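You operate a simulated robot arm through the tools that you are given. There is no shell and no other tool. Be economical: measure what you need, move in short steps, check, and stop when the job is done.

Carry out the task below with a simulated robot arm. There is one attempt and no reset: what you move stays moved.

## Task
Finish the tape band on the white tin and seat the other tin ready.
Fine: tape arm on, wind till the band closes, arm off; stand the banded tin on the bench by the stand. Set down upright: what you pick out. Where these are worked on the way, their far stop is far enough and under half their travel is too little: tape arm.

The check looks at the end state, three seconds after you hand in, the way a careful person would. Anything else that was tipped, shoved, dropped, spilled or broken makes it a failure.

## Robot
A 7-joint arm with a two-finger gripper, on a carriage that runs on a rail from [-0.009, -1.563] to [0.001, 0.217] (x, y) and turns from -112 to 221 degrees about z. Base frame: it is fixed where the carriage stands at the start and does not move with it; the origin is on the floor, on the carriage's upright axis, x ahead of it, y to its left, z up. Lengths are in m, angles in degrees, forces in N, time in s.
With the tool pointing down near the work surface it reaches from about 0.36 to 0.78 m from the robot's upright axis, wherever it stands. Its first joint turns from -166.0 to 166.0 degrees. Places, roughly: banding crank [0.6, 0.3, 0.9]; banding table seat [0.7, 0.3, 0.9]; tape arm [0.7, 0.1, 0.9]. Payload 2.45 kg.
The TCP is the grasp point, 0.023 m short of the fingertips. In the tool frame z runs along the fingers and y along their closing line. Largest opening 0.072 m; the body of the gripper starts 0.04 m behind the TCP.
Orientation is told as [roll, pitch, yaw] about the base's x, y, z axes, in that order, counted from this pose: with the fingers straight down and closing along the base's y, the tool's x points along the base's -x, its y along +y and its z along -z.

## Interface
- The arm moves only by the tool drive_tool. Its argument "motion" is a list of rows, each a list of 7 numbers: the shift along the base's x, y, z in m, then the turn, a rotation vector about the base's x, y, z in degrees, then the closure in counts, from 0 (fully open) to 255 (shut). In form: [[dx, dy, dz, wx, wy, wz, grip], ...]. A call has 1 to 8 rows; each row shifts and turns the commanded pose from where the row before left it. A row lasts 0.2 s, in which the tool goes at most 0.05 m and 8.6 degrees; a call with a longer step from one row to the next is refused whole, and so is a gripper value outside its range. A pose out of reach is approached as far as the arm can. The call stops where the force on the tool passes 90 N (or 10 N more than at its start, if that is more) or the arm is blocked; 0.2 s more then pass. Each finger travels about 0.072 m/s and halts on what it meets, pressing with about 38 N; the grip force reading is that of the motor and also rises with nothing between the fingers. The clock runs only during rows and for 0.2 s after the last one: add rows that do not move to give the fingers time. The reply holds the time, the measured pose of the TCP, the force on the tool along the base axes, the opening and the grip force, in the units named above and with some noise, with the torque about the TCP (base axes, N m) and any sound that the robot's microphone picked up, and new pictures: "show" is both (left out), scene, wrist or none.
- Cameras (640 x 400 px; columns grow to the right, rows downward): "scene" is now at [0.026, 0.1835, 1.502]; the picture's right is [-0.01, -1.00, 0.00], its down [-0.63, 0.01, -0.78] and it looks along [0.78, -0.01, -0.63] (base axes); focal length 267 px, centre (320, 200). "wrist" rides on the gripper at [0.078, 0.017, -0.066] in the tool frame; the picture's right is [-0.22, 0.98, 0.00], its down [-0.56, -0.12, -0.82] and it looks along [-0.80, -0.18, 0.57] (tool axes); focal length 234 px, centre (320, 200). There is no depth. A picture from a camera that has moved, and an enlarged one, comes with that camera's place and axes in the base frame and with its lens.
- lift_body(by): slides the trunk up (or, below 0, down) by that many m; the arm and the scene camera ride with it, the base frame stays. It gives what a move gives, with no picture.
- steer(legs): drives the robot by 1 to 6 legs, each [ahead, left, turn to the left] in m, m and degrees, along the robot's own axes; the way and the turn of a leg run together, so that a leg with both is an arc; at most 1.5 m and 180 degrees a leg. The arm and the cameras ride along, it lands a little off, and it stops where it bumps. It keeps to its track: a leg is cut to what the track allows. It gives what a move gives, and a new picture of the scene camera.
- aim_head(pan, tilt): turns the head with the scene camera to pan (to the left, within 155 degrees either way) and tilt (down, from -29 to 69), counted from straight ahead of the robot. It gives what a move gives, and a new picture of the scene camera.
- close_up(camera, box): a new picture of the part [left, top, right, bottom] of that camera's present view, enlarged. No time passes.
- finish_job(): hands the job in; it is judged then, once.

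Go step by step. Nothing tells you exact positions but the pictures and the camera data: compare them with the known pose of the tool, close in by small moves and look again before you grip or let go. The budget is 120 turns and 260 pictures, counting those below and the enlarged ones. Unless the task says otherwise, let go and move clear before handing in, and close with one line.

The tools are called after "Call:" by a JSON object that holds its "fn" and its "kwargs". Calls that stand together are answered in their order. drive_tool: Moves the arm, as the interface text tells. Its arguments: {"type":"object","properties":{"motion":{"type":"array"},"show":{"type":"string","enum":["both","scene","wrist","none"]}},"required":["motion"]} The other tools are called the same way: lift_body (by) slides the trunk up or down; steer (legs) drives the base; aim_head (pan, tilt) turns the head that bears the scene camera; close_up (camera, box) takes an enlarged picture of a part of a camera's view; finish_job () hands the job in.

At the start:

```text
time: 0.0
position: [0.3404, 0.2345, 1.1934]
ee_rot: [0.0, -0.1, 0.0]
force: [-0.2, -0.8, -0.4]
torque: [-0.02, 0.0, 0.0]
opening: 0.072
gripper_force: 0.0
trunk travel left (down, up): [-0.5, 0.09]
robot x, y, heading: [-0.0011, 0.0016, 0.0]
head pan, tilt: [-0.6, 39.2]
```

scene: 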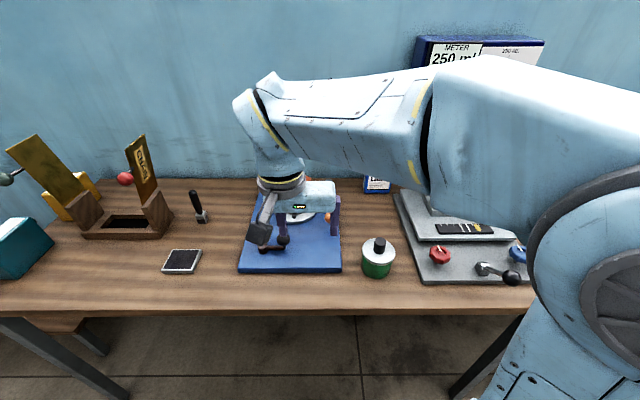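
wrist: 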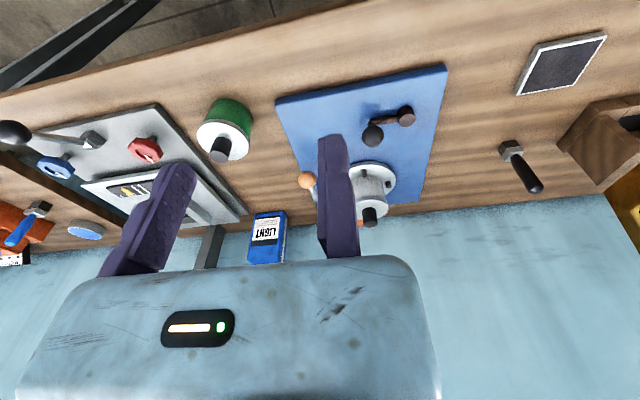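

I see a blue banding stand ahead with a crank at its front, a white tin on the seat and an orange knob that is probably the tape arm. A green tin stands to the right of it. I'll take closer looks.

Call:
{"fn": "close_up", "kwargs": {"camera": "wrist", "box": [180, 50, 460, 260]}}

Call:
{"fn": "close_up", "kwargs": {"camera": "scene", "box": [220, 160, 420, 285]}}

```text
1.90 times, centred on (320, 155) of wrist
camera zoom: at [0.2641, 0.2524, 1.2597], right [0.22, 0.98, 0.0], down [0.56, -0.12, 0.82], along [0.8, -0.18, -0.57], focal length 446 px, centre (320, 286)
```

zoom: 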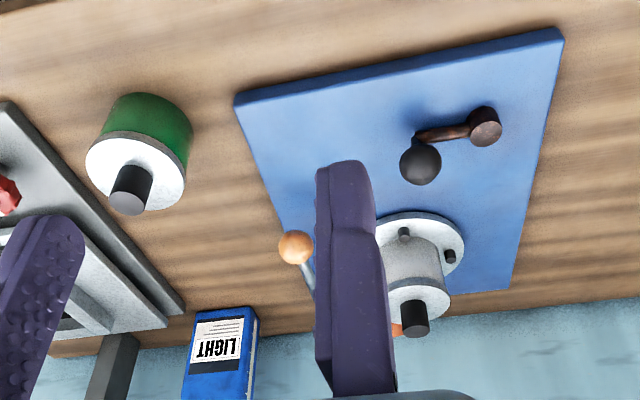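

```text
3.20 times, centred on (320, 222) of scene
camera zoom: at [0.026, 0.1835, 1.502], right [-0.01, -1.0, 0.0], down [-0.63, 0.01, -0.78], along [0.78, -0.01, -0.63], focal length 853 px, centre (320, 128)
```

zoom: 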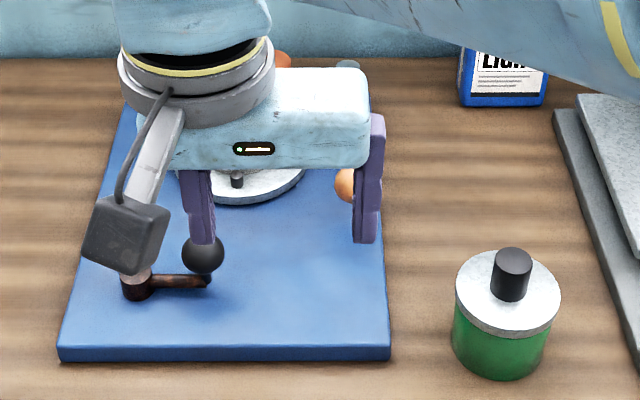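

I'll move the arm to the right to clear the scene camera's view of the stand.

Call:
{"fn": "drive_tool", "kwargs": {"motion": [[0, -0.05, 0, 0, 0, 0, 0], [0, -0.05, 0, 0, 0, 0, 0], [0, -0.05, 0, 0, 0, 0, 0], [0, -0.05, 0, 0, 0, 0, 0], [0, -0.05, 0, 0, 0, 0, 0], [0, -0.05, 0, 0, 0, 0, 0], [0, -0.05, 0, 0, 0, 0, 0]]}}

```text
time: 1.6
position: [0.3422, -0.1166, 1.193]
ee_rot: [0.0, 0.0, 0.1]
force: [-0.4, -0.1, -0.7]
torque: [0.02, 0.02, 0.01]
opening: 0.0719
gripper_force: 0.2
trunk travel left (down, up): [-0.5, 0.09]
robot x, y, heading: [0.0012, 0.0029, 0.2]
head pan, tilt: [-0.6, 39.2]
camera scene: at [0.0259, 0.1835, 1.502], right [-0.01, -1.0, 0.0], down [-0.63, 0.01, -0.78], along [0.78, -0.01, -0.63], focal length 267 px, centre (320, 200)
camera wrist: at [0.266, -0.0992, 1.2581], right [0.22, 0.98, 0.0], down [0.56, -0.12, 0.82], along [0.8, -0.18, -0.57], focal length 234 px, centre (320, 200)
```

scene: 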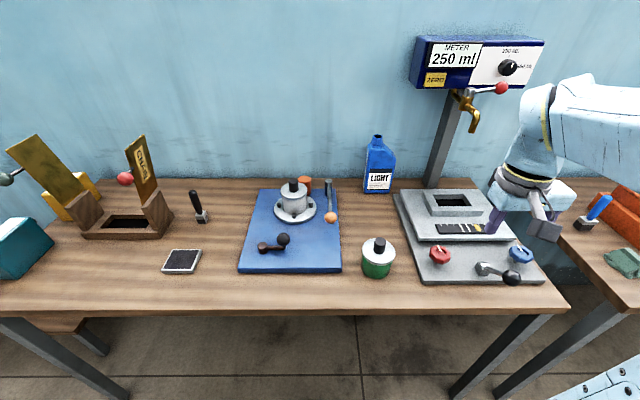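
wrist: 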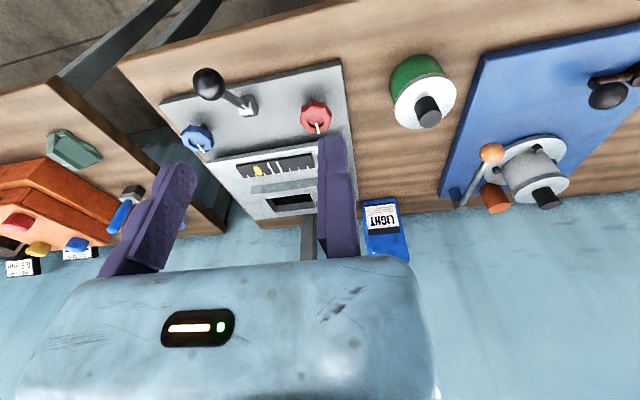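

Call:
{"fn": "close_up", "kwargs": {"camera": "scene", "box": [230, 170, 350, 245]}}

Call:
{"fn": "close_up", "kwargs": {"camera": "scene", "box": [230, 220, 410, 285]}}

Call:
{"fn": "close_up", "kwargs": {"camera": "wrist", "box": [430, 60, 640, 220]}}

```text
5.33 times, centred on (290, 208) of scene
camera zoom: at [0.0259, 0.1835, 1.502], right [-0.01, -1.0, 0.0], down [-0.63, 0.01, -0.78], along [0.78, -0.01, -0.63], focal length 1422 px, centre (480, 160)
```

zoom: 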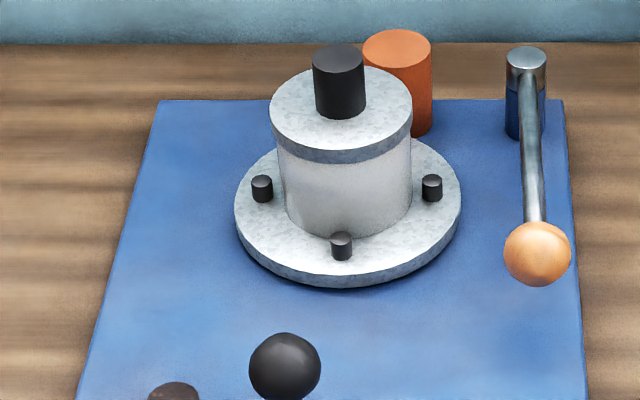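

```text
3.56 times, centred on (320, 252) of scene
camera zoom: at [0.0259, 0.1835, 1.502], right [-0.01, -1.0, 0.0], down [-0.63, 0.01, -0.78], along [0.78, -0.01, -0.63], focal length 948 px, centre (320, 13)
```

zoom: 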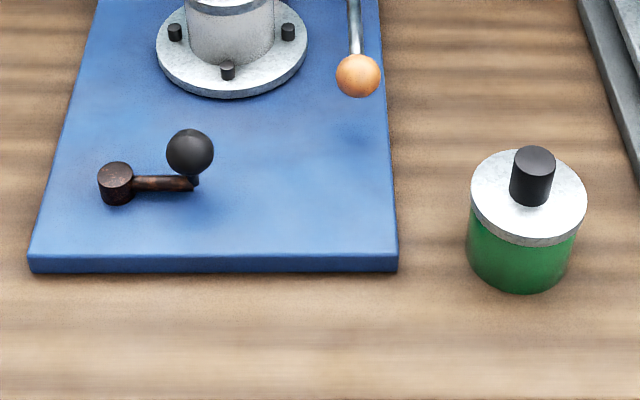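

```text
2.50 times, centred on (535, 140) of wrist
camera zoom: at [0.266, -0.0992, 1.2581], right [0.22, 0.98, 0.0], down [0.56, -0.12, 0.82], along [0.8, -0.18, -0.57], focal length 585 px, centre (-218, 350)
```

zoom: 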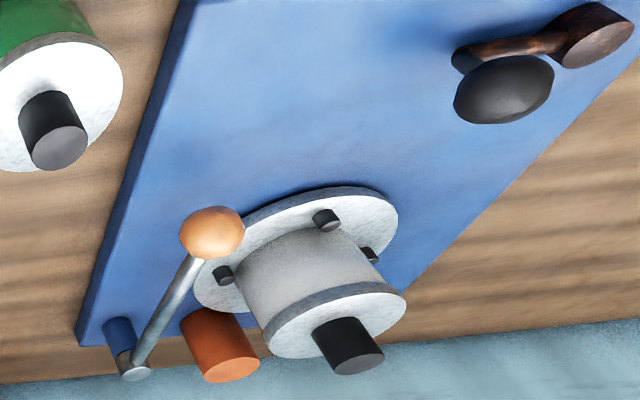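

The fingers seem offset from the reported TCP. I'll close the gripper in the air and see where the pads meet.

Call:
{"fn": "drive_tool", "kwargs": {"motion": [[0, 0, 0, 0, 0, 0, 255], [0, 0, 0, 0, 0, 0, 255], [0, 0, 0, 0, 0, 0, 255], [0, 0, 0, 0, 0, 0, 255], [0, 0, 0, 0, 0, 0, 255]]}}

```text
time: 2.8
position: [0.3438, -0.1155, 1.1925]
ee_rot: [0.0, 0.0, -0.1]
force: [0.0, 0.8, 0.5]
torque: [0.02, 0.03, 0.0]
opening: 0.0001
gripper_force: 27.9
trunk travel left (down, up): [-0.5, 0.09]
robot x, y, heading: [0.0017, -0.0009, -0.1]
head pan, tilt: [-0.6, 39.2]
camera scene: at [0.026, 0.1835, 1.502], right [-0.01, -1.0, 0.0], down [-0.63, 0.01, -0.78], along [0.78, -0.01, -0.63], focal length 267 px, centre (320, 200)
camera wrist: at [0.2662, -0.0986, 1.258], right [0.22, 0.98, 0.0], down [0.56, -0.12, 0.82], along [0.8, -0.18, -0.57], focal length 234 px, centre (320, 200)
```

scene: 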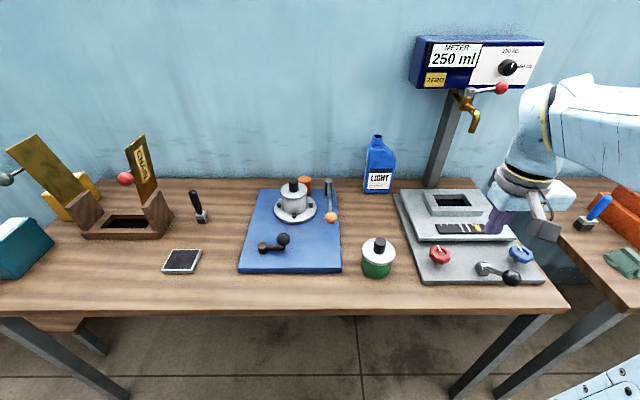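
wrist: 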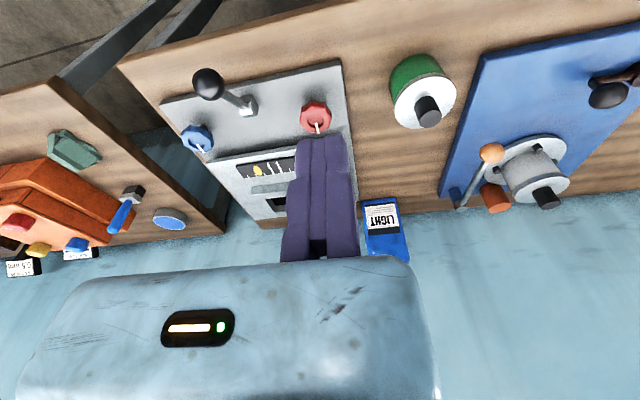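

Only the -y finger moves, so the +y pad stays at the TCP and an object's centre sits half its width to -y of it. From triangulation:
- tape-arm ball: about (0.628, 0.142, 0.943), with its pivot at (0.83, 0.141)
- crank knob: about (0.556, 0.281, 0.93), with its hub at (0.556, 0.347)
- white tin's knob top: (0.738, 0.262, 1.00)
- green tin's knob top: (0.511, 0.013, 0.963)

I'll go above the tape-arm ball first.

Call:
{"fn": "drive_tool", "kwargs": {"motion": [[0.035, 0.035, 0, 0, 0, 0, 0], [0.035, 0.035, 0, 0, 0, 0, 0], [0.035, 0.035, 0, 0, 0, 0, 0], [0.035, 0.035, 0, 0, 0, 0, 0], [0.035, 0.035, 0, 0, 0, 0, 0], [0.035, 0.035, 0, 0, 0, 0, 0], [0.035, 0.035, 0, 0, 0, 0, 0], [0.035, 0.035, 0, 0, 0, 0, 0]], "show": "none"}}

Call:
{"fn": "drive_tool", "kwargs": {"motion": [[0.0, 0.0, -0.05, 0, 0, 0, 0], [0.0, 0.003, -0.045, 0, 0, 0, 0], [0, 0, 0, 0, 0, 0, 0]]}}

```text
time: 4.6
position: [0.6213, 0.1662, 1.1937]
ee_rot: [0.0, 0.0, -0.1]
force: [0.3, -0.5, 0.3]
torque: [0.03, -0.02, 0.02]
opening: 0.072
gripper_force: 0.2
trunk travel left (down, up): [-0.5, 0.09]
robot x, y, heading: [-0.0004, -0.0005, 0.1]
head pan, tilt: [-0.6, 39.2]
```

```text
time: 5.4
position: [0.6218, 0.1683, 1.0979]
ee_rot: [0.0, 0.0, 0.0]
force: [-0.3, -0.3, -0.7]
torque: [-0.01, 0.01, -0.02]
opening: 0.0719
gripper_force: 0.1
trunk travel left (down, up): [-0.5, 0.09]
robot x, y, heading: [0.0035, 0.0017, 0.3]
head pan, tilt: [-0.6, 39.2]
camera scene: at [0.0263, 0.1836, 1.502], right [-0.01, -1.0, 0.0], down [-0.63, 0.01, -0.78], along [0.78, -0.01, -0.63], focal length 267 px, centre (320, 200)
camera wrist: at [0.5441, 0.1864, 1.1639], right [0.22, 0.98, 0.0], down [0.56, -0.13, 0.82], along [0.8, -0.18, -0.57], focal length 234 px, centre (320, 200)
```

scene: 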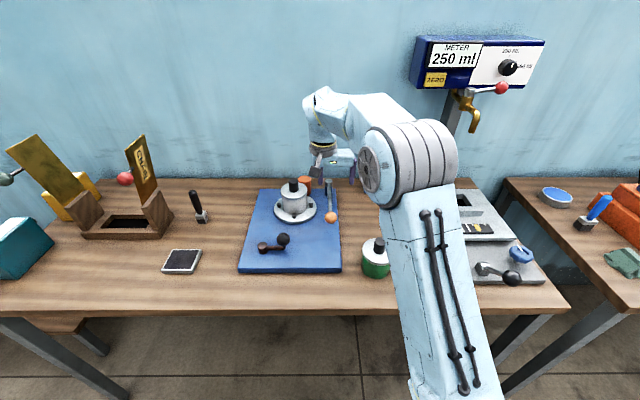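
wrist: 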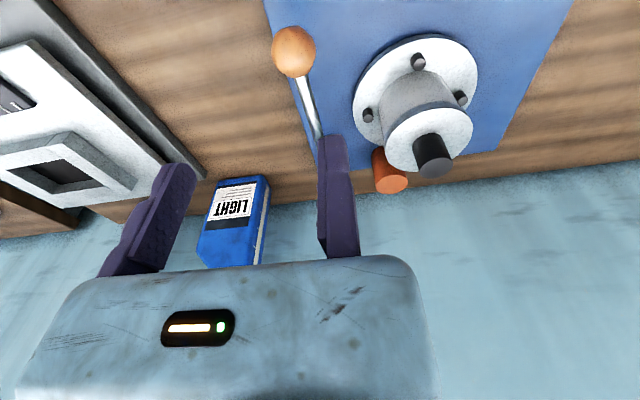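

The ball is confirmed at about (0.629, 0.143). I'll descend with the fingers on either side of it.

Call:
{"fn": "drive_tool", "kwargs": {"motion": [[0.007, 0, -0.05, 0, 0, 0, 0], [0, 0, -0.05, 0, 0, 0, 0], [0, 0, -0.043, 0, 0, 0, 0], [0, 0, 0, 0, 0, 0, 0]]}}

```text
refused: row 1 steps farther than a row can; nothing moved
```

Call:
{"fn": "drive_tool", "kwargs": {"motion": [[0.007, 0, -0.045, 0, 0, 0, 0], [0, 0, -0.05, 0, 0, 0, 0], [0, 0, -0.048, 0, 0, 0, 0], [0, 0, 0, 0, 0, 0, 0]]}}

```text
time: 6.4
position: [0.6273, 0.1693, 0.9548]
ee_rot: [0.0, 0.0, 0.0]
force: [0.4, 0.9, 0.6]
torque: [0.01, 0.01, -0.01]
opening: 0.0721
gripper_force: 0.0
trunk travel left (down, up): [-0.5, 0.09]
robot x, y, heading: [0.0005, 0.002, 0.1]
head pan, tilt: [-0.6, 39.2]
camera scene: at [0.0263, 0.1835, 1.502], right [-0.01, -1.0, 0.0], down [-0.63, 0.01, -0.78], along [0.78, -0.01, -0.63], focal length 267 px, centre (320, 200)
camera wrist: at [0.5507, 0.186, 1.0211], right [0.22, 0.98, 0.0], down [0.56, -0.12, 0.82], along [0.8, -0.18, -0.57], focal length 234 px, centre (320, 200)
```

scene: 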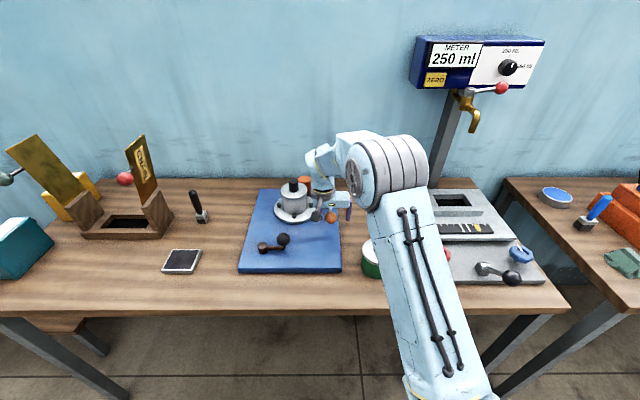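
wrist: 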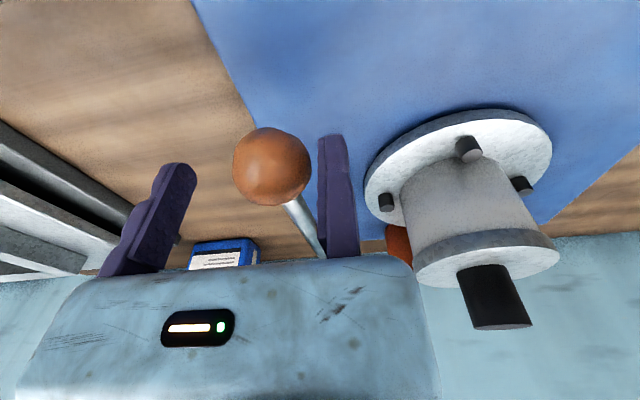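

The ball is between the fingers. Closing on it.

Call:
{"fn": "drive_tool", "kwargs": {"motion": [[0, 0, 0, 0, 0, 0, 200], [0, 0, 0, 0, 0, 0, 200], [0, 0, 0, 0, 0, 0, 200], [0, 0, 0, 0, 0, 0, 200]], "show": "wrist"}}

```text
time: 7.4
position: [0.6277, 0.1689, 0.9555]
ee_rot: [0.0, 0.0, 0.0]
force: [-0.5, -0.3, -2.9]
torque: [0.0, 0.02, -0.11]
opening: 0.0392
gripper_force: 45.5
trunk travel left (down, up): [-0.5, 0.09]
robot x, y, heading: [0.0035, -0.0022, 0.1]
head pan, tilt: [-0.6, 39.2]
camera wrist: at [0.5505, 0.1859, 1.0214], right [0.22, 0.98, 0.0], down [0.56, -0.12, 0.82], along [0.8, -0.18, -0.57], focal length 234 px, centre (320, 200)
```

wrist: 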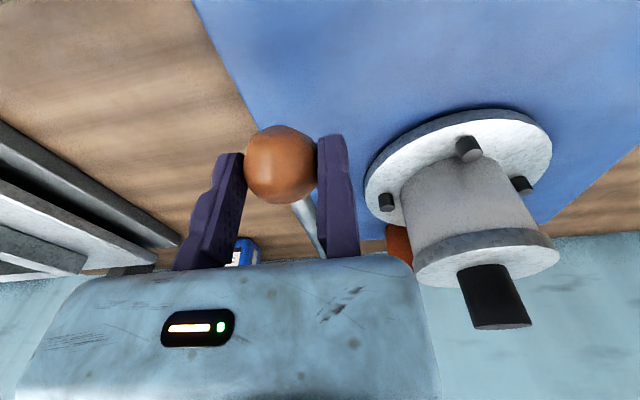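

Gripped. I'll swing it toward the tin along its arc.

Call:
{"fn": "drive_tool", "kwargs": {"motion": [[0.0019, 0.0211, 0, 0, 0, 0, 200], [0.004, 0.0208, 0, 0, 0, 0, 200], [0.0062, 0.0203, 0, 0, 0, 0, 200]], "show": "wrist"}}

```text
time: 8.2
position: [0.6406, 0.2323, 0.9561]
ee_rot: [0.0, 0.0, 0.1]
force: [0.7, -3.6, -8.8]
torque: [-0.01, 0.07, -0.61]
opening: 0.0394
gripper_force: 44.5
trunk travel left (down, up): [-0.5, 0.09]
robot x, y, heading: [0.0007, -0.0017, -0.1]
head pan, tilt: [-0.6, 39.2]
camera wrist: at [0.5633, 0.2491, 1.0222], right [0.22, 0.98, 0.0], down [0.56, -0.12, 0.82], along [0.8, -0.18, -0.57], focal length 234 px, centre (320, 200)
```

wrist: 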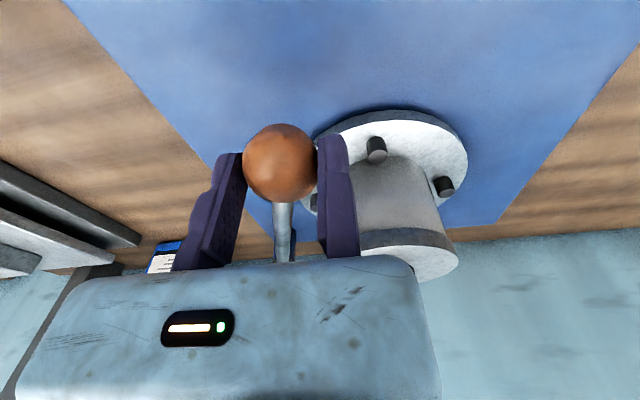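

Call:
{"fn": "drive_tool", "kwargs": {"motion": [[0.0083, 0.0195, 0.0, 0, 0, 0, 200], [0.005, 0.0095, 0, 0, 0, 0, 200]], "show": "wrist"}}

```text
time: 8.8
position: [0.6525, 0.2599, 0.9568]
ee_rot: [0.0, 0.0, 0.0]
force: [-1.0, -2.8, -4.9]
torque: [0.0, 0.14, -0.64]
opening: 0.0392
gripper_force: 45.3
trunk travel left (down, up): [-0.5, 0.09]
robot x, y, heading: [0.0018, -0.0001, 0.1]
head pan, tilt: [-0.6, 39.2]
camera wrist: at [0.5764, 0.2769, 1.0226], right [0.22, 0.98, 0.0], down [0.56, -0.12, 0.82], along [0.8, -0.18, -0.57], focal length 234 px, centre (320, 200)
```

wrist: 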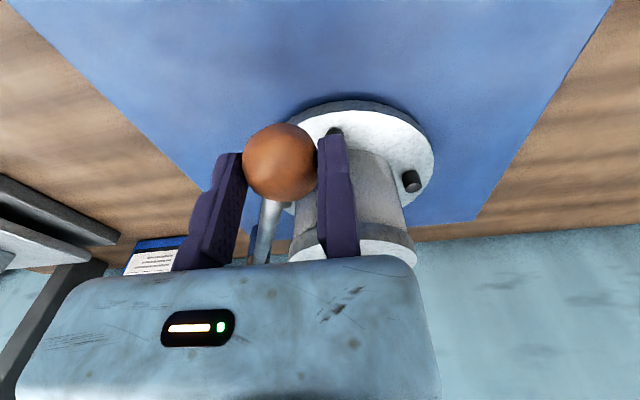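

Call:
{"fn": "drive_tool", "kwargs": {"motion": [[0.0051, 0.009, 0.0, 0, 0, 0, 200], [0.0054, 0.0088, 0, 0, 0, 0, 200]], "show": "wrist"}}

Call:
{"fn": "close_up", "kwargs": {"camera": "scene", "box": [230, 160, 370, 250]}}

```text
time: 9.4
position: [0.6644, 0.2734, 0.9572]
ee_rot: [-0.1, -0.3, 0.1]
force: [-7.0, -25.1, 0.1]
torque: [-0.49, 0.02, -0.12]
opening: 0.0498
gripper_force: 25.1
trunk travel left (down, up): [-0.5, 0.09]
robot x, y, heading: [-0.0021, -0.0037, 0.0]
head pan, tilt: [-0.6, 39.2]
camera wrist: at [0.5877, 0.2911, 1.0227], right [0.22, 0.98, 0.0], down [0.56, -0.12, 0.82], along [0.8, -0.18, -0.57], focal length 234 px, centre (320, 200)
```

wrist: 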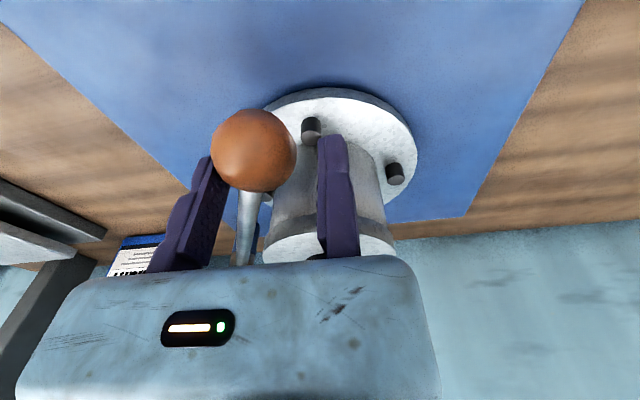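

```text
4.44 times, centred on (300, 205) of scene
camera zoom: at [0.0252, 0.1817, 1.5023], right [-0.01, -1.0, 0.0], down [-0.63, 0.01, -0.78], along [0.78, -0.01, -0.63], focal length 1185 px, centre (409, 178)
```

zoom: 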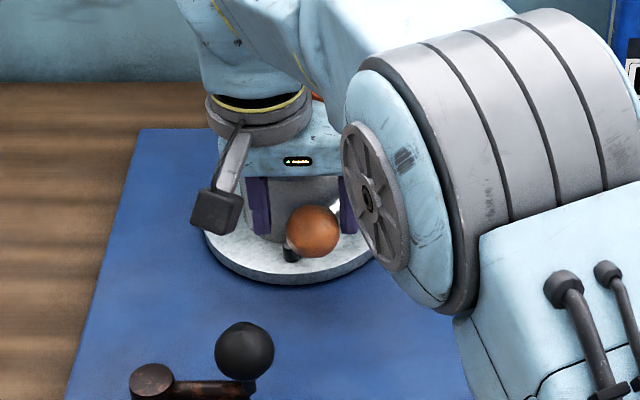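

The fingers were forced apart at about 31° with 25 N resisting, so the arm is at its far stop. I'll release and rise straight up.

Call:
{"fn": "drive_tool", "kwargs": {"motion": [[-0.004, 0, 0, 0, 0, 0, 0], [0, 0, 0, 0, 0, 0, 0], [0, 0, 0, 0, 0, 0, 0], [0, 0, 0.045, 0, 0, 0, 0], [-0.02, 0, 0.045, 0, 0, 0, 0], [-0.02, 0, 0.045, 0, 0, 0, 0], [-0.04, 0, 0, 0, 0, 0, 0], [-0.03, 0.0, 0, 0, 0, 0, 0]]}}

```text
time: 11.2
position: [0.5499, 0.276, 1.0915]
ee_rot: [0.1, 0.0, 0.0]
force: [0.2, 0.4, 0.0]
torque: [-0.01, 0.01, 0.0]
opening: 0.0721
gripper_force: 0.1
trunk travel left (down, up): [-0.5, 0.09]
robot x, y, heading: [-0.0027, -0.0006, 0.0]
head pan, tilt: [-0.6, 39.2]
camera scene: at [0.0259, 0.1835, 1.502], right [-0.01, -1.0, 0.0], down [-0.63, 0.01, -0.78], along [0.78, -0.01, -0.63], focal length 267 px, centre (320, 200)
camera wrist: at [0.473, 0.2935, 1.1569], right [0.22, 0.98, 0.0], down [0.56, -0.12, 0.82], along [0.8, -0.18, -0.57], focal length 234 px, centre (320, 200)
```

scene: 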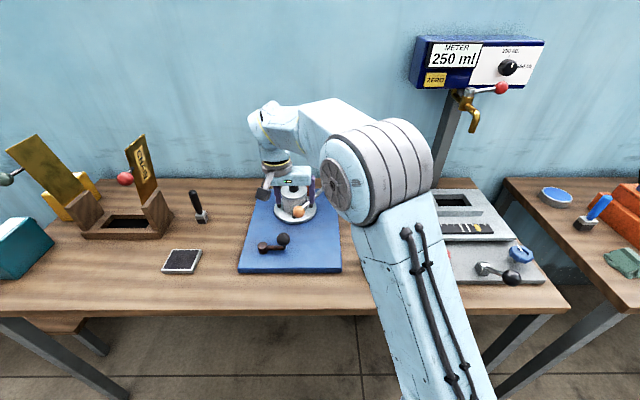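
wrist: 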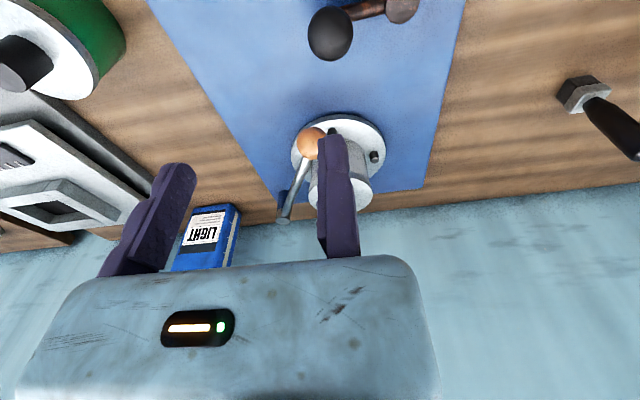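

The tape arm is on, and its ball now lies over the disc. The crank ball is at about (0.554, 0.282, 0.933), so I'm moving onto it.

Call:
{"fn": "drive_tool", "kwargs": {"motion": [[0.004, 0.032, 0, 0, 0, 0, 0], [0, 0, -0.05, 0, 0, 0, 0], [0, 0, -0.045, 0, 0, 0, 0], [0, 0, 0, 0, 0, 0, 0]], "show": "wrist"}}

```text
time: 12.2
position: [0.5526, 0.3086, 0.9921]
ee_rot: [-0.1, 0.1, 0.1]
force: [-0.2, 0.5, -0.6]
torque: [0.0, 0.0, -0.05]
opening: 0.0719
gripper_force: 0.0
trunk travel left (down, up): [-0.5, 0.09]
robot x, y, heading: [0.0013, 0.0001, -0.1]
head pan, tilt: [-0.6, 39.2]
camera wrist: at [0.4763, 0.3256, 1.0581], right [0.22, 0.98, 0.0], down [0.56, -0.13, 0.82], along [0.8, -0.18, -0.57], focal length 234 px, centre (320, 200)
```

wrist: 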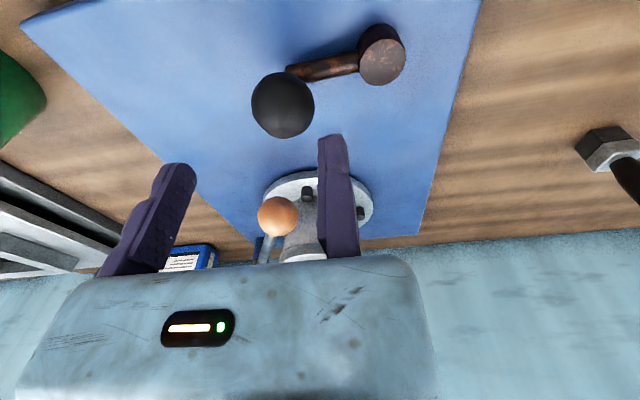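

Call:
{"fn": "drive_tool", "kwargs": {"motion": [[0, 0.005, -0.02, 0, 0, 0, 0], [0, 0, -0.021, 0, 0, 0, 0], [0, 0, 0, 0, 0, 0, 0]], "show": "wrist"}}

```text
time: 13.0
position: [0.5534, 0.3134, 0.9536]
ee_rot: [-0.1, 0.0, -0.1]
force: [-1.1, 0.3, -0.4]
torque: [0.02, 0.01, -0.02]
opening: 0.0718
gripper_force: 0.1
trunk travel left (down, up): [-0.5, 0.09]
robot x, y, heading: [-0.0011, -0.0028, 0.1]
head pan, tilt: [-0.6, 39.2]
camera wrist: at [0.4767, 0.3309, 1.0186], right [0.22, 0.98, 0.0], down [0.56, -0.12, 0.82], along [0.8, -0.18, -0.57], focal length 234 px, centre (320, 200)
```

wrist: 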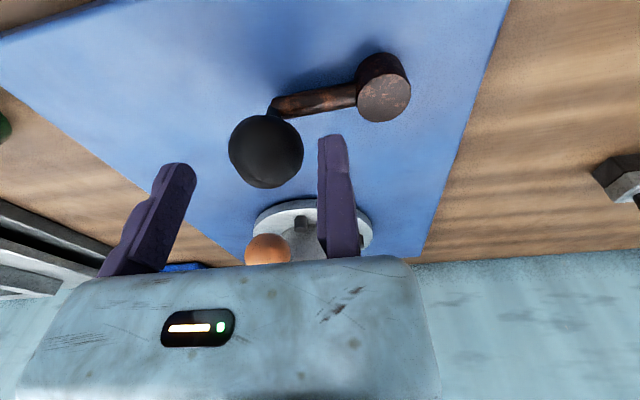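

Call:
{"fn": "drive_tool", "kwargs": {"motion": [[-0.002, -0.006, -0.008, 0, 0, 0, 0], [0, 0, 0, 0, 0, 0, 150], [0, 0, 0, 0, 0, 0, 150], [0, 0, 0, 0, 0, 0, 180], [0, 0, 0, 0, 0, 0, 180]], "show": "wrist"}}

```text
time: 14.2
position: [0.5527, 0.3028, 0.946]
ee_rot: [-0.1, 0.1, -0.2]
force: [-1.7, -19.7, -2.0]
torque: [-0.55, -0.05, -0.06]
opening: 0.0393
gripper_force: 44.9
trunk travel left (down, up): [-0.5, 0.09]
robot x, y, heading: [-0.0048, -0.001, -0.1]
head pan, tilt: [-0.6, 39.2]
camera wrist: at [0.4756, 0.3215, 1.0115], right [0.22, 0.98, 0.0], down [0.56, -0.13, 0.82], along [0.8, -0.18, -0.57], focal length 234 px, centre (320, 200)
```

wrist: 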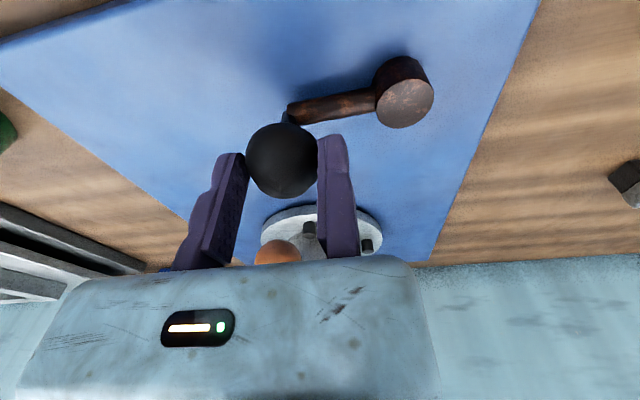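

The crank ball is gripped. I'll relieve the preload and try 30° counter-clockwise, watching whether the disc turns.

Call:
{"fn": "drive_tool", "kwargs": {"motion": [[0, -0.004, 0, 0, 0, 0, 180], [0.0168, 0.0022, 0, 0, 0, 0, 180], [0.0157, 0.0065, 0, 0, 0, 0, 180]], "show": "wrist"}}

Call:
{"fn": "close_up", "kwargs": {"camera": "scene", "box": [230, 160, 370, 250]}}

```text
time: 15.0
position: [0.586, 0.3121, 0.9455]
ee_rot: [0.0, -0.1, 0.0]
force: [6.6, -15.9, -4.8]
torque: [-0.11, -0.16, 0.32]
opening: 0.0423
gripper_force: 15.5
trunk travel left (down, up): [-0.5, 0.09]
robot x, y, heading: [0.0013, 0.0019, -0.1]
head pan, tilt: [-0.6, 39.2]
camera wrist: at [0.5093, 0.3289, 1.0127], right [0.22, 0.98, 0.0], down [0.56, -0.12, 0.82], along [0.8, -0.18, -0.57], focal length 234 px, centre (320, 200)
```

wrist: 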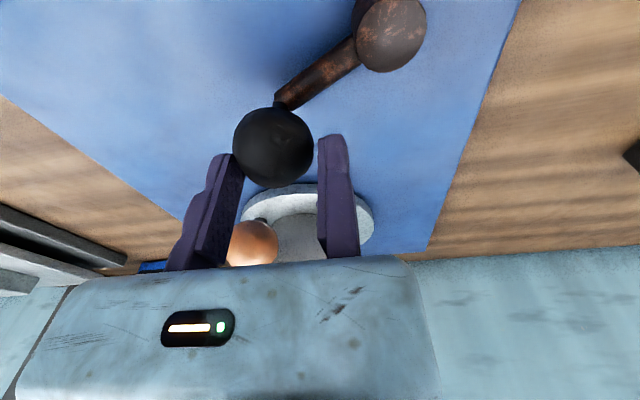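

```text
4.44 times, centred on (300, 205) of scene
camera zoom: at [0.0268, 0.182, 1.5022], right [-0.01, -1.0, 0.0], down [-0.63, 0.01, -0.77], along [0.77, -0.01, -0.63], focal length 1185 px, centre (409, 178)
```

zoom: 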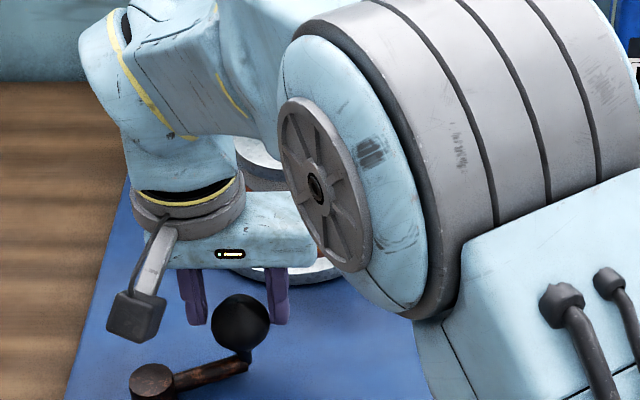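

The ball moved about 20–25° but slipped along the pads, so pushing it from behind with closed fingers is the better method. I'll release, rise and check the disc.

Call:
{"fn": "drive_tool", "kwargs": {"motion": [[0, 0, 0, 0, 0, 0, 0], [0, 0, 0, 0, 0, 0, 0], [0, 0, 0, 0, 0, 0, 0], [0, 0, 0.045, 0, 0, 0, 0], [-0.03, 0, 0.035, 0, 0, 0, 0], [-0.04, 0, 0.02, 0, 0, 0, 0], [-0.03, 0, 0, 0, 0, 0, 0]], "show": "both"}}

Call:
{"fn": "close_up", "kwargs": {"camera": "wrist", "box": [200, 0, 480, 180]}}

Call:
{"fn": "close_up", "kwargs": {"camera": "scene", "box": [230, 160, 370, 250]}}

```text
time: 16.6
position: [0.4834, 0.3112, 1.0475]
ee_rot: [0.0, 0.0, 0.0]
force: [-0.8, -0.1, -0.2]
torque: [-0.01, 0.02, 0.01]
opening: 0.0718
gripper_force: 0.1
trunk travel left (down, up): [-0.5, 0.09]
robot x, y, heading: [-0.0001, -0.0026, -0.0]
head pan, tilt: [-0.6, 39.2]
camera scene: at [0.0258, 0.1834, 1.502], right [-0.01, -1.0, 0.0], down [-0.63, 0.01, -0.78], along [0.78, -0.01, -0.63], focal length 267 px, centre (320, 200)
camera wrist: at [0.4066, 0.3292, 1.1125], right [0.22, 0.98, 0.0], down [0.56, -0.12, 0.82], along [0.8, -0.18, -0.57], focal length 234 px, centre (320, 200)
```

scene: 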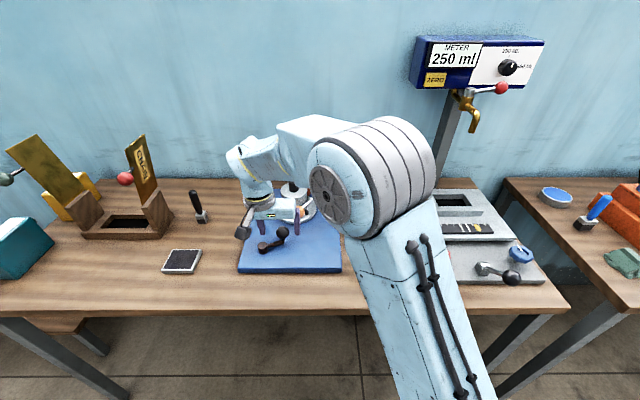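
wrist: 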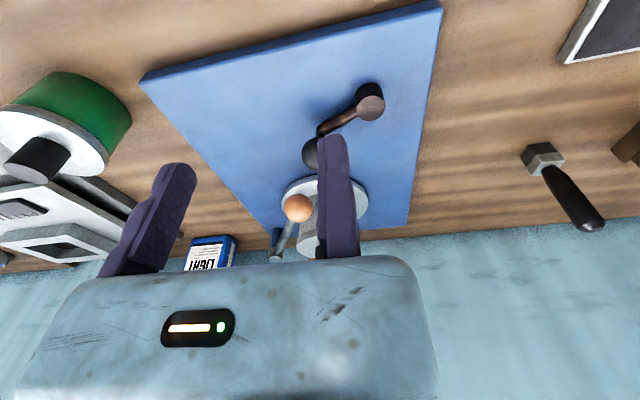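

```text
2.22 times, centred on (340, 90) of wrist
camera zoom: at [0.4066, 0.3292, 1.1125], right [0.22, 0.98, 0.0], down [0.56, -0.12, 0.82], along [0.8, -0.18, -0.57], focal length 520 px, centre (276, 444)
```

zoom: 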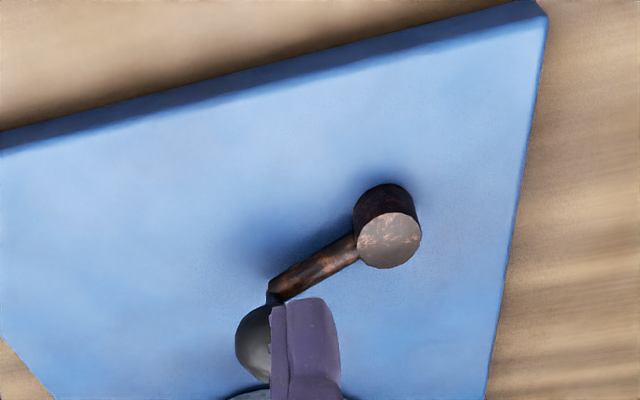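

```text
4.44 times, centred on (300, 205) of scene
camera zoom: at [0.0258, 0.1834, 1.502], right [-0.01, -1.0, 0.0], down [-0.63, 0.01, -0.78], along [0.78, -0.01, -0.63], focal length 1185 px, centre (409, 178)
```

zoom: 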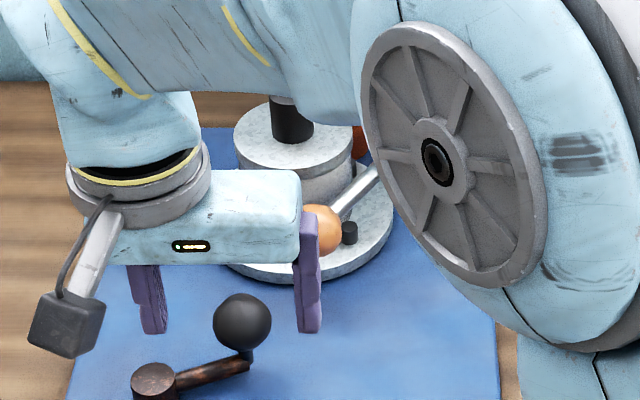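

The disc turned with the crank, counter-clockwise like the crank. I'll put the closed fingers behind the ball to push it around.

Call:
{"fn": "drive_tool", "kwargs": {"motion": [[0.028, -0.017, 0, 0, 0, 0, 255], [0.0303, -0.016, 0, 0, 0, 0, 255], [0, 0, 0, 0, 0, 0, 255], [0, 0, -0.04, 0, 0, 0, 255], [0, 0, -0.04, 0, 0, 0, 255], [0, 0, -0.022, 0, 0, 0, 255], [0, 0, 0, 0, 0, 0, 255]], "show": "both"}}

```text
time: 18.2
position: [0.5426, 0.2813, 0.9436]
ee_rot: [-0.1, -0.1, 0.1]
force: [0.5, 0.4, -0.3]
torque: [0.0, 0.02, 0.0]
opening: 0.0001
gripper_force: 28.0
trunk travel left (down, up): [-0.5, 0.09]
robot x, y, heading: [0.0009, 0.0011, -0.1]
head pan, tilt: [-0.6, 39.2]
camera scene: at [0.026, 0.1835, 1.502], right [-0.01, -1.0, 0.0], down [-0.63, 0.01, -0.78], along [0.78, -0.01, -0.63], focal length 267 px, centre (320, 200)
camera wrist: at [0.4661, 0.2983, 1.0086], right [0.22, 0.98, 0.0], down [0.56, -0.13, 0.82], along [0.8, -0.18, -0.57], focal length 234 px, centre (320, 200)
```

scene: 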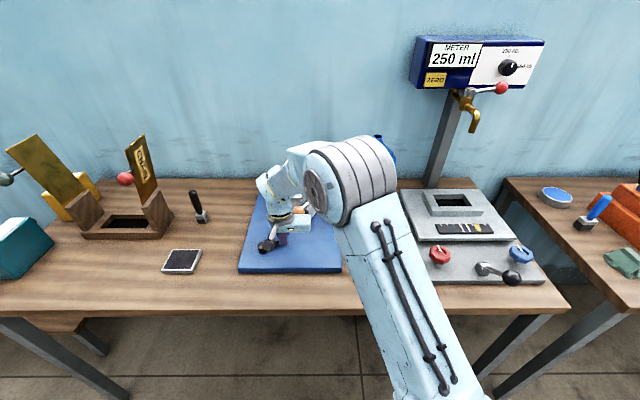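
wrist: 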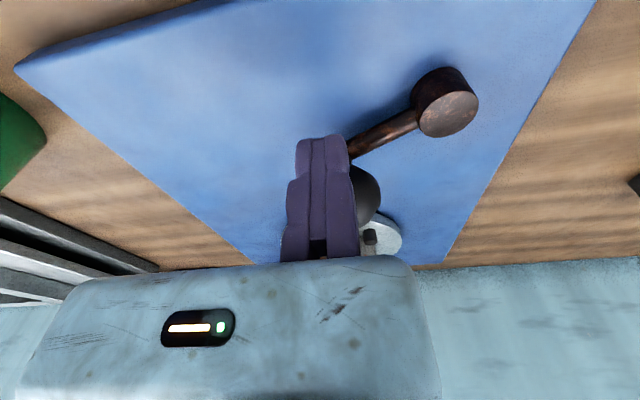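

Call:
{"fn": "drive_tool", "kwargs": {"motion": [[0.0366, 0.0012, 0, 0, 0, 0, 255], [0.0301, 0.0211, 0, 0, 0, 0, 255], [0.0155, 0.0333, 0, 0, 0, 0, 255]], "show": "both"}}

```text
time: 19.0
position: [0.6251, 0.3385, 0.9458]
ee_rot: [0.0, 0.0, 0.0]
force: [0.0, -0.2, 0.4]
torque: [0.01, 0.03, 0.02]
opening: 0.0
gripper_force: 28.7
trunk travel left (down, up): [-0.5, 0.09]
robot x, y, heading: [-0.0005, 0.002, 0.1]
head pan, tilt: [-0.6, 39.2]
camera scene: at [0.0259, 0.1837, 1.502], right [-0.01, -1.0, 0.0], down [-0.63, 0.01, -0.78], along [0.78, -0.01, -0.63], focal length 267 px, centre (320, 200)
camera wrist: at [0.5481, 0.3551, 1.0107], right [0.22, 0.98, 0.0], down [0.56, -0.12, 0.82], along [0.8, -0.18, -0.57], focal length 234 px, centre (320, 200)
```

scene: 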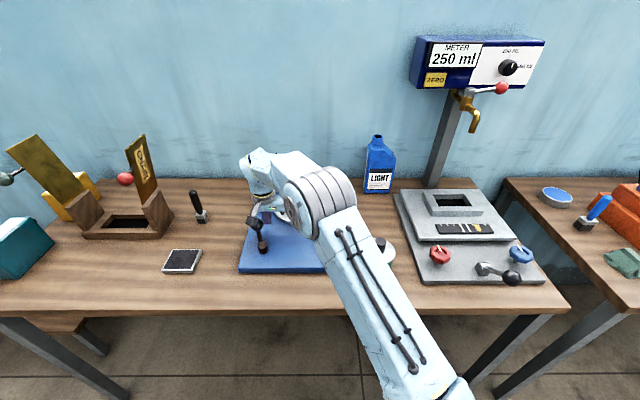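
wrist: 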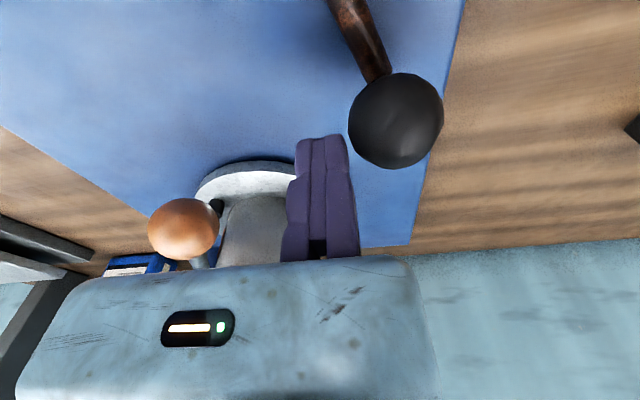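

The push works. I'll continue around the circle.

Call:
{"fn": "drive_tool", "kwargs": {"motion": [[-0.0032, 0.0366, 0, 0, 0, 0, 255], [-0.0211, 0.0301, 0, 0, 0, 0, 255], [-0.0333, 0.0155, 0, 0, 0, 0, 255], [-0.0366, -0.0032, 0, 0, 0, 0, 255], [-0.0301, -0.0211, 0, 0, 0, 0, 255], [-0.0155, -0.0333, 0, 0, 0, 0, 255]], "show": "both"}}

Call:
{"fn": "close_up", "kwargs": {"camera": "scene", "box": [230, 160, 370, 250]}}

```text
time: 20.4
position: [0.486, 0.3582, 0.9441]
ee_rot: [0.1, -0.1, -0.1]
force: [-0.2, 1.2, 0.0]
torque: [-0.03, -0.02, 0.0]
opening: 0.0
gripper_force: 28.9
trunk travel left (down, up): [-0.5, 0.09]
robot x, y, heading: [0.0012, -0.0025, -0.1]
head pan, tilt: [-0.6, 39.2]
camera scene: at [0.0259, 0.1834, 1.502], right [-0.01, -1.0, 0.0], down [-0.63, 0.01, -0.78], along [0.78, -0.01, -0.63], focal length 267 px, centre (320, 200)
camera wrist: at [0.4085, 0.3755, 1.0086], right [0.22, 0.98, 0.0], down [0.56, -0.13, 0.82], along [0.8, -0.18, -0.57], focal length 234 px, centre (320, 200)
```

scene: 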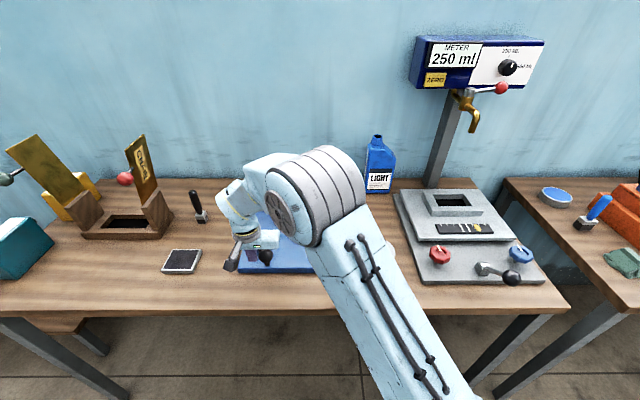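
wrist: 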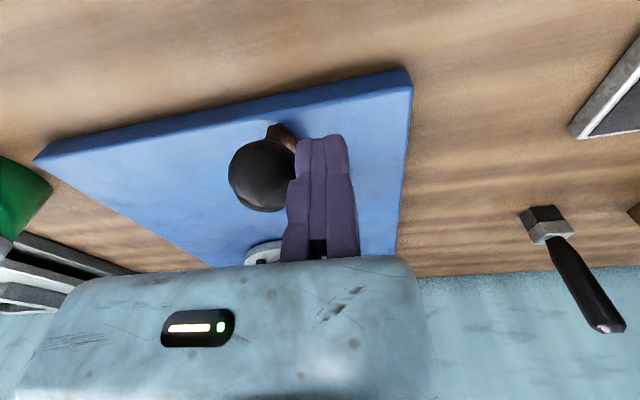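

```text
4.44 times, centred on (300, 205) of scene
camera zoom: at [0.0259, 0.1834, 1.502], right [-0.01, -1.0, 0.0], down [-0.63, 0.01, -0.78], along [0.78, -0.01, -0.63], focal length 1185 px, centre (409, 178)
```

zoom: 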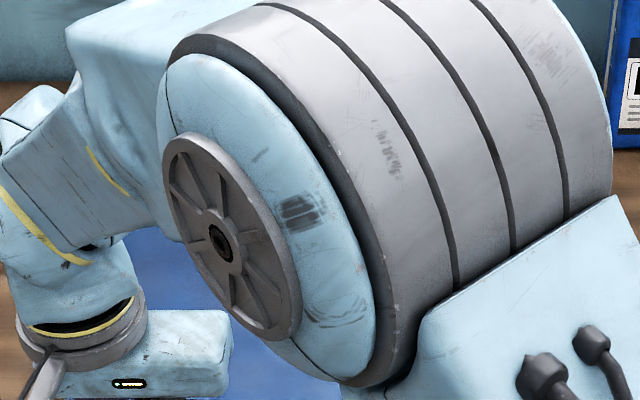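

Call:
{"fn": "drive_tool", "kwargs": {"motion": [[0.0032, -0.0366, 0, 0, 0, 0, 255], [0.0211, -0.0301, 0, 0, 0, 0, 255], [0.0333, -0.0155, 0, 0, 0, 0, 255], [0.0366, 0.0032, 0, 0, 0, 0, 255], [0.0301, 0.0211, 0, 0, 0, 0, 255], [0.0155, 0.0333, 0, 0, 0, 0, 255]], "show": "wrist"}}

Call:
{"fn": "close_up", "kwargs": {"camera": "wrist", "box": [120, 130, 320, 270]}}

```text
time: 21.8
position: [0.6244, 0.3365, 0.9451]
ee_rot: [-0.1, -0.1, 0.0]
force: [0.3, -0.4, 0.8]
torque: [0.01, -0.02, 0.0]
opening: 0.0
gripper_force: 28.2
trunk travel left (down, up): [-0.5, 0.09]
robot x, y, heading: [0.0017, 0.0064, -0.1]
head pan, tilt: [-0.6, 39.2]
camera wrist: at [0.5476, 0.3531, 1.0108], right [0.22, 0.98, 0.0], down [0.56, -0.12, 0.82], along [0.8, -0.18, -0.57], focal length 234 px, centre (320, 200)
```

wrist: 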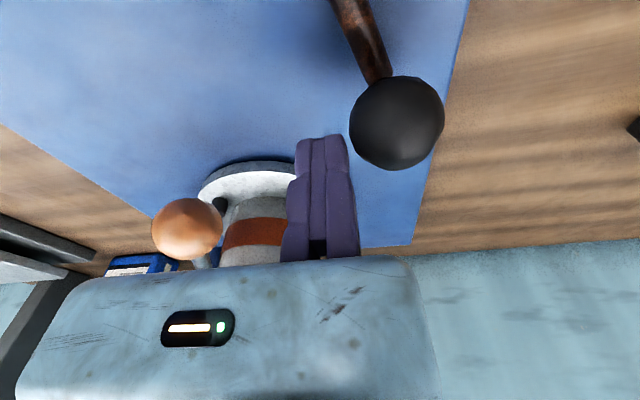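

```text
2.86 times, centred on (220, 200) of wrist
camera zoom: at [0.5476, 0.3531, 1.0108], right [0.22, 0.98, 0.0], down [0.56, -0.12, 0.82], along [0.8, -0.18, -0.57], focal length 669 px, centre (606, 200)
```

zoom: 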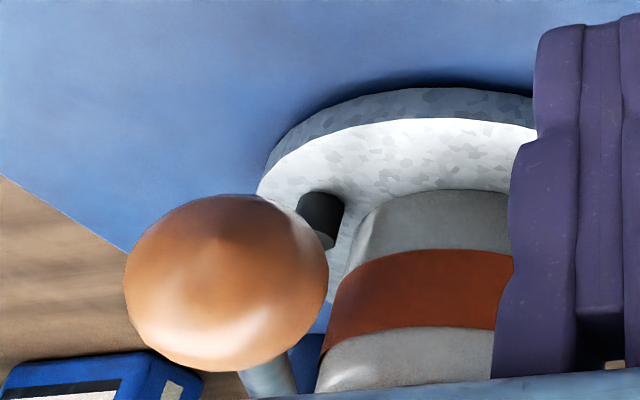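

An orange band is now showing. I'll back off to inspect how far it reaches around the tin.

Call:
{"fn": "drive_tool", "kwargs": {"motion": [[-0.04, 0, 0.02, 0, 0, 0, 255], [-0.04, -0.02, 0.02, 0, 0, 0, 255], [-0.03, -0.035, 0.0, 0, 0, 0, 255], [0, -0.05, 0.0, 0, 0, 0, 255], [0, -0.05, 0.0, 0, 0, 0, 255], [0, -0.05, 0.0, 0, 0, 0, 255], [0, 0, 0, 0, 0, 0, 255]], "show": "both"}}

Call:
{"fn": "close_up", "kwargs": {"camera": "wrist", "box": [330, 80, 610, 260]}}

Call:
{"fn": "close_up", "kwargs": {"camera": "scene", "box": [230, 160, 370, 250]}}

```text
time: 23.4
position: [0.5159, 0.1322, 0.9845]
ee_rot: [0.0, 0.0, -0.1]
force: [-0.6, 0.0, 0.4]
torque: [0.04, 0.0, -0.02]
opening: 0.0
gripper_force: 28.9
trunk travel left (down, up): [-0.5, 0.09]
robot x, y, heading: [0.001, 0.0003, -0.1]
head pan, tilt: [-0.6, 39.2]
camera scene: at [0.0259, 0.1831, 1.502], right [-0.01, -1.0, 0.0], down [-0.63, 0.01, -0.78], along [0.78, -0.01, -0.63], focal length 267 px, centre (320, 200)
camera wrist: at [0.4376, 0.1495, 1.0508], right [0.22, 0.98, 0.0], down [0.56, -0.12, 0.82], along [0.8, -0.18, -0.57], focal length 234 px, centre (320, 200)
```

scene: 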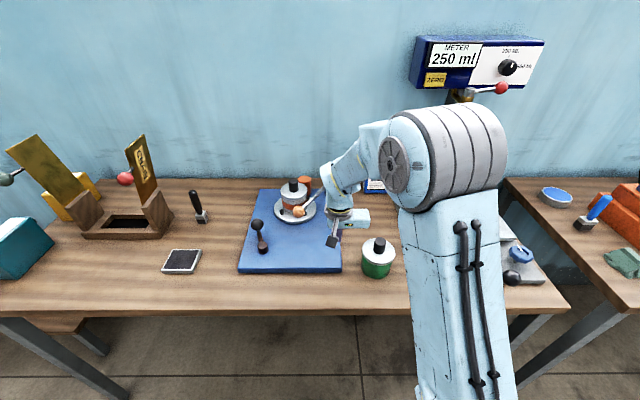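
wrist: 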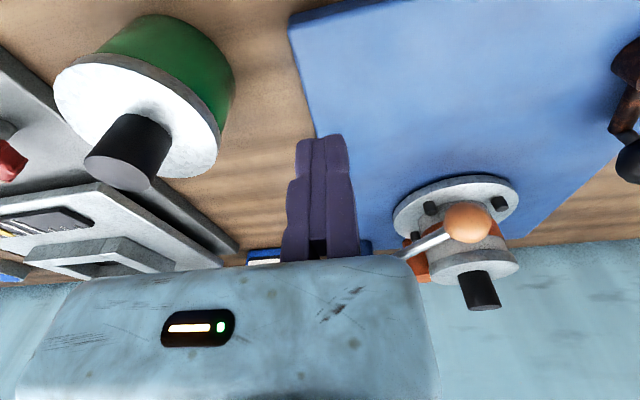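

```text
2.22 times, centred on (470, 170) of wrist
camera zoom: at [0.4376, 0.1495, 1.0508], right [0.22, 0.98, 0.0], down [0.56, -0.12, 0.82], along [0.8, -0.18, -0.57], focal length 520 px, centre (-13, 267)
```

zoom: 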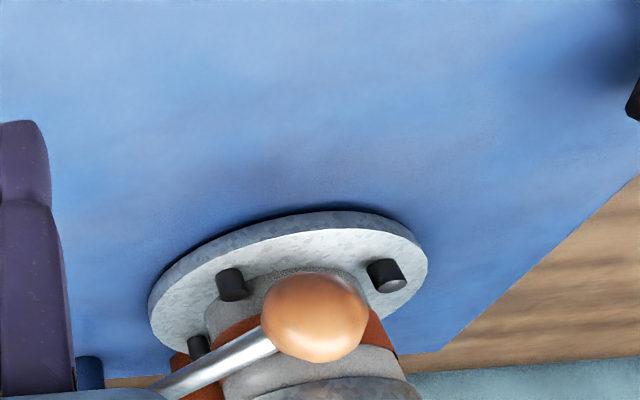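

```text
4.44 times, centred on (300, 205) of scene
camera zoom: at [0.0259, 0.1831, 1.502], right [-0.01, -1.0, 0.0], down [-0.63, 0.01, -0.78], along [0.78, -0.01, -0.63], focal length 1185 px, centre (409, 178)
```

zoom: 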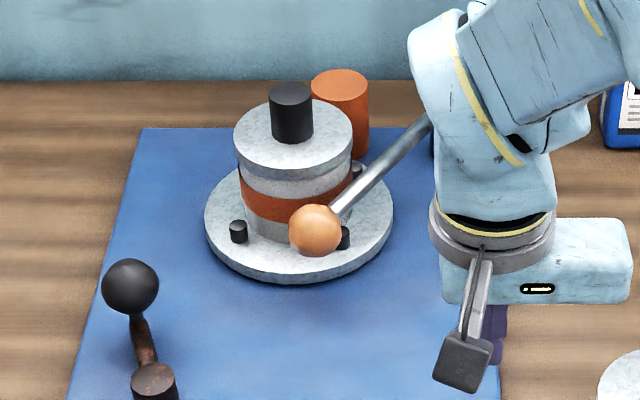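

Call:
{"fn": "close_up", "kwargs": {"camera": "scene", "box": [272, 172, 328, 226]}}

Call:
{"fn": "close_up", "kwargs": {"camera": "wrist", "box": [390, 180, 530, 290]}}

```text
7.41 times, centred on (300, 199) of scene
camera zoom: at [0.0259, 0.1831, 1.502], right [-0.01, -1.0, 0.0], down [-0.63, 0.01, -0.78], along [0.78, -0.01, -0.63], focal length 1975 px, centre (468, 207)
```

zoom: 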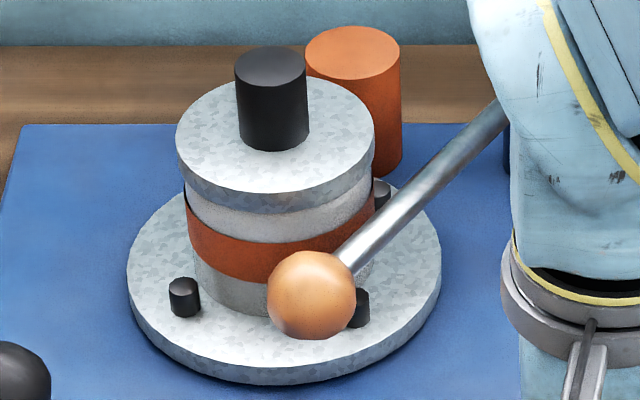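

```text
3.64 times, centred on (460, 235) of wrist
camera zoom: at [0.4376, 0.1495, 1.0508], right [0.22, 0.98, 0.0], down [0.56, -0.12, 0.82], along [0.8, -0.18, -0.57], focal length 852 px, centre (-189, 73)
```

zoom: 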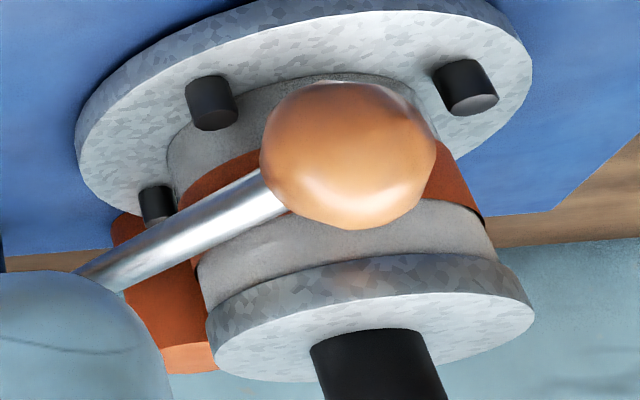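

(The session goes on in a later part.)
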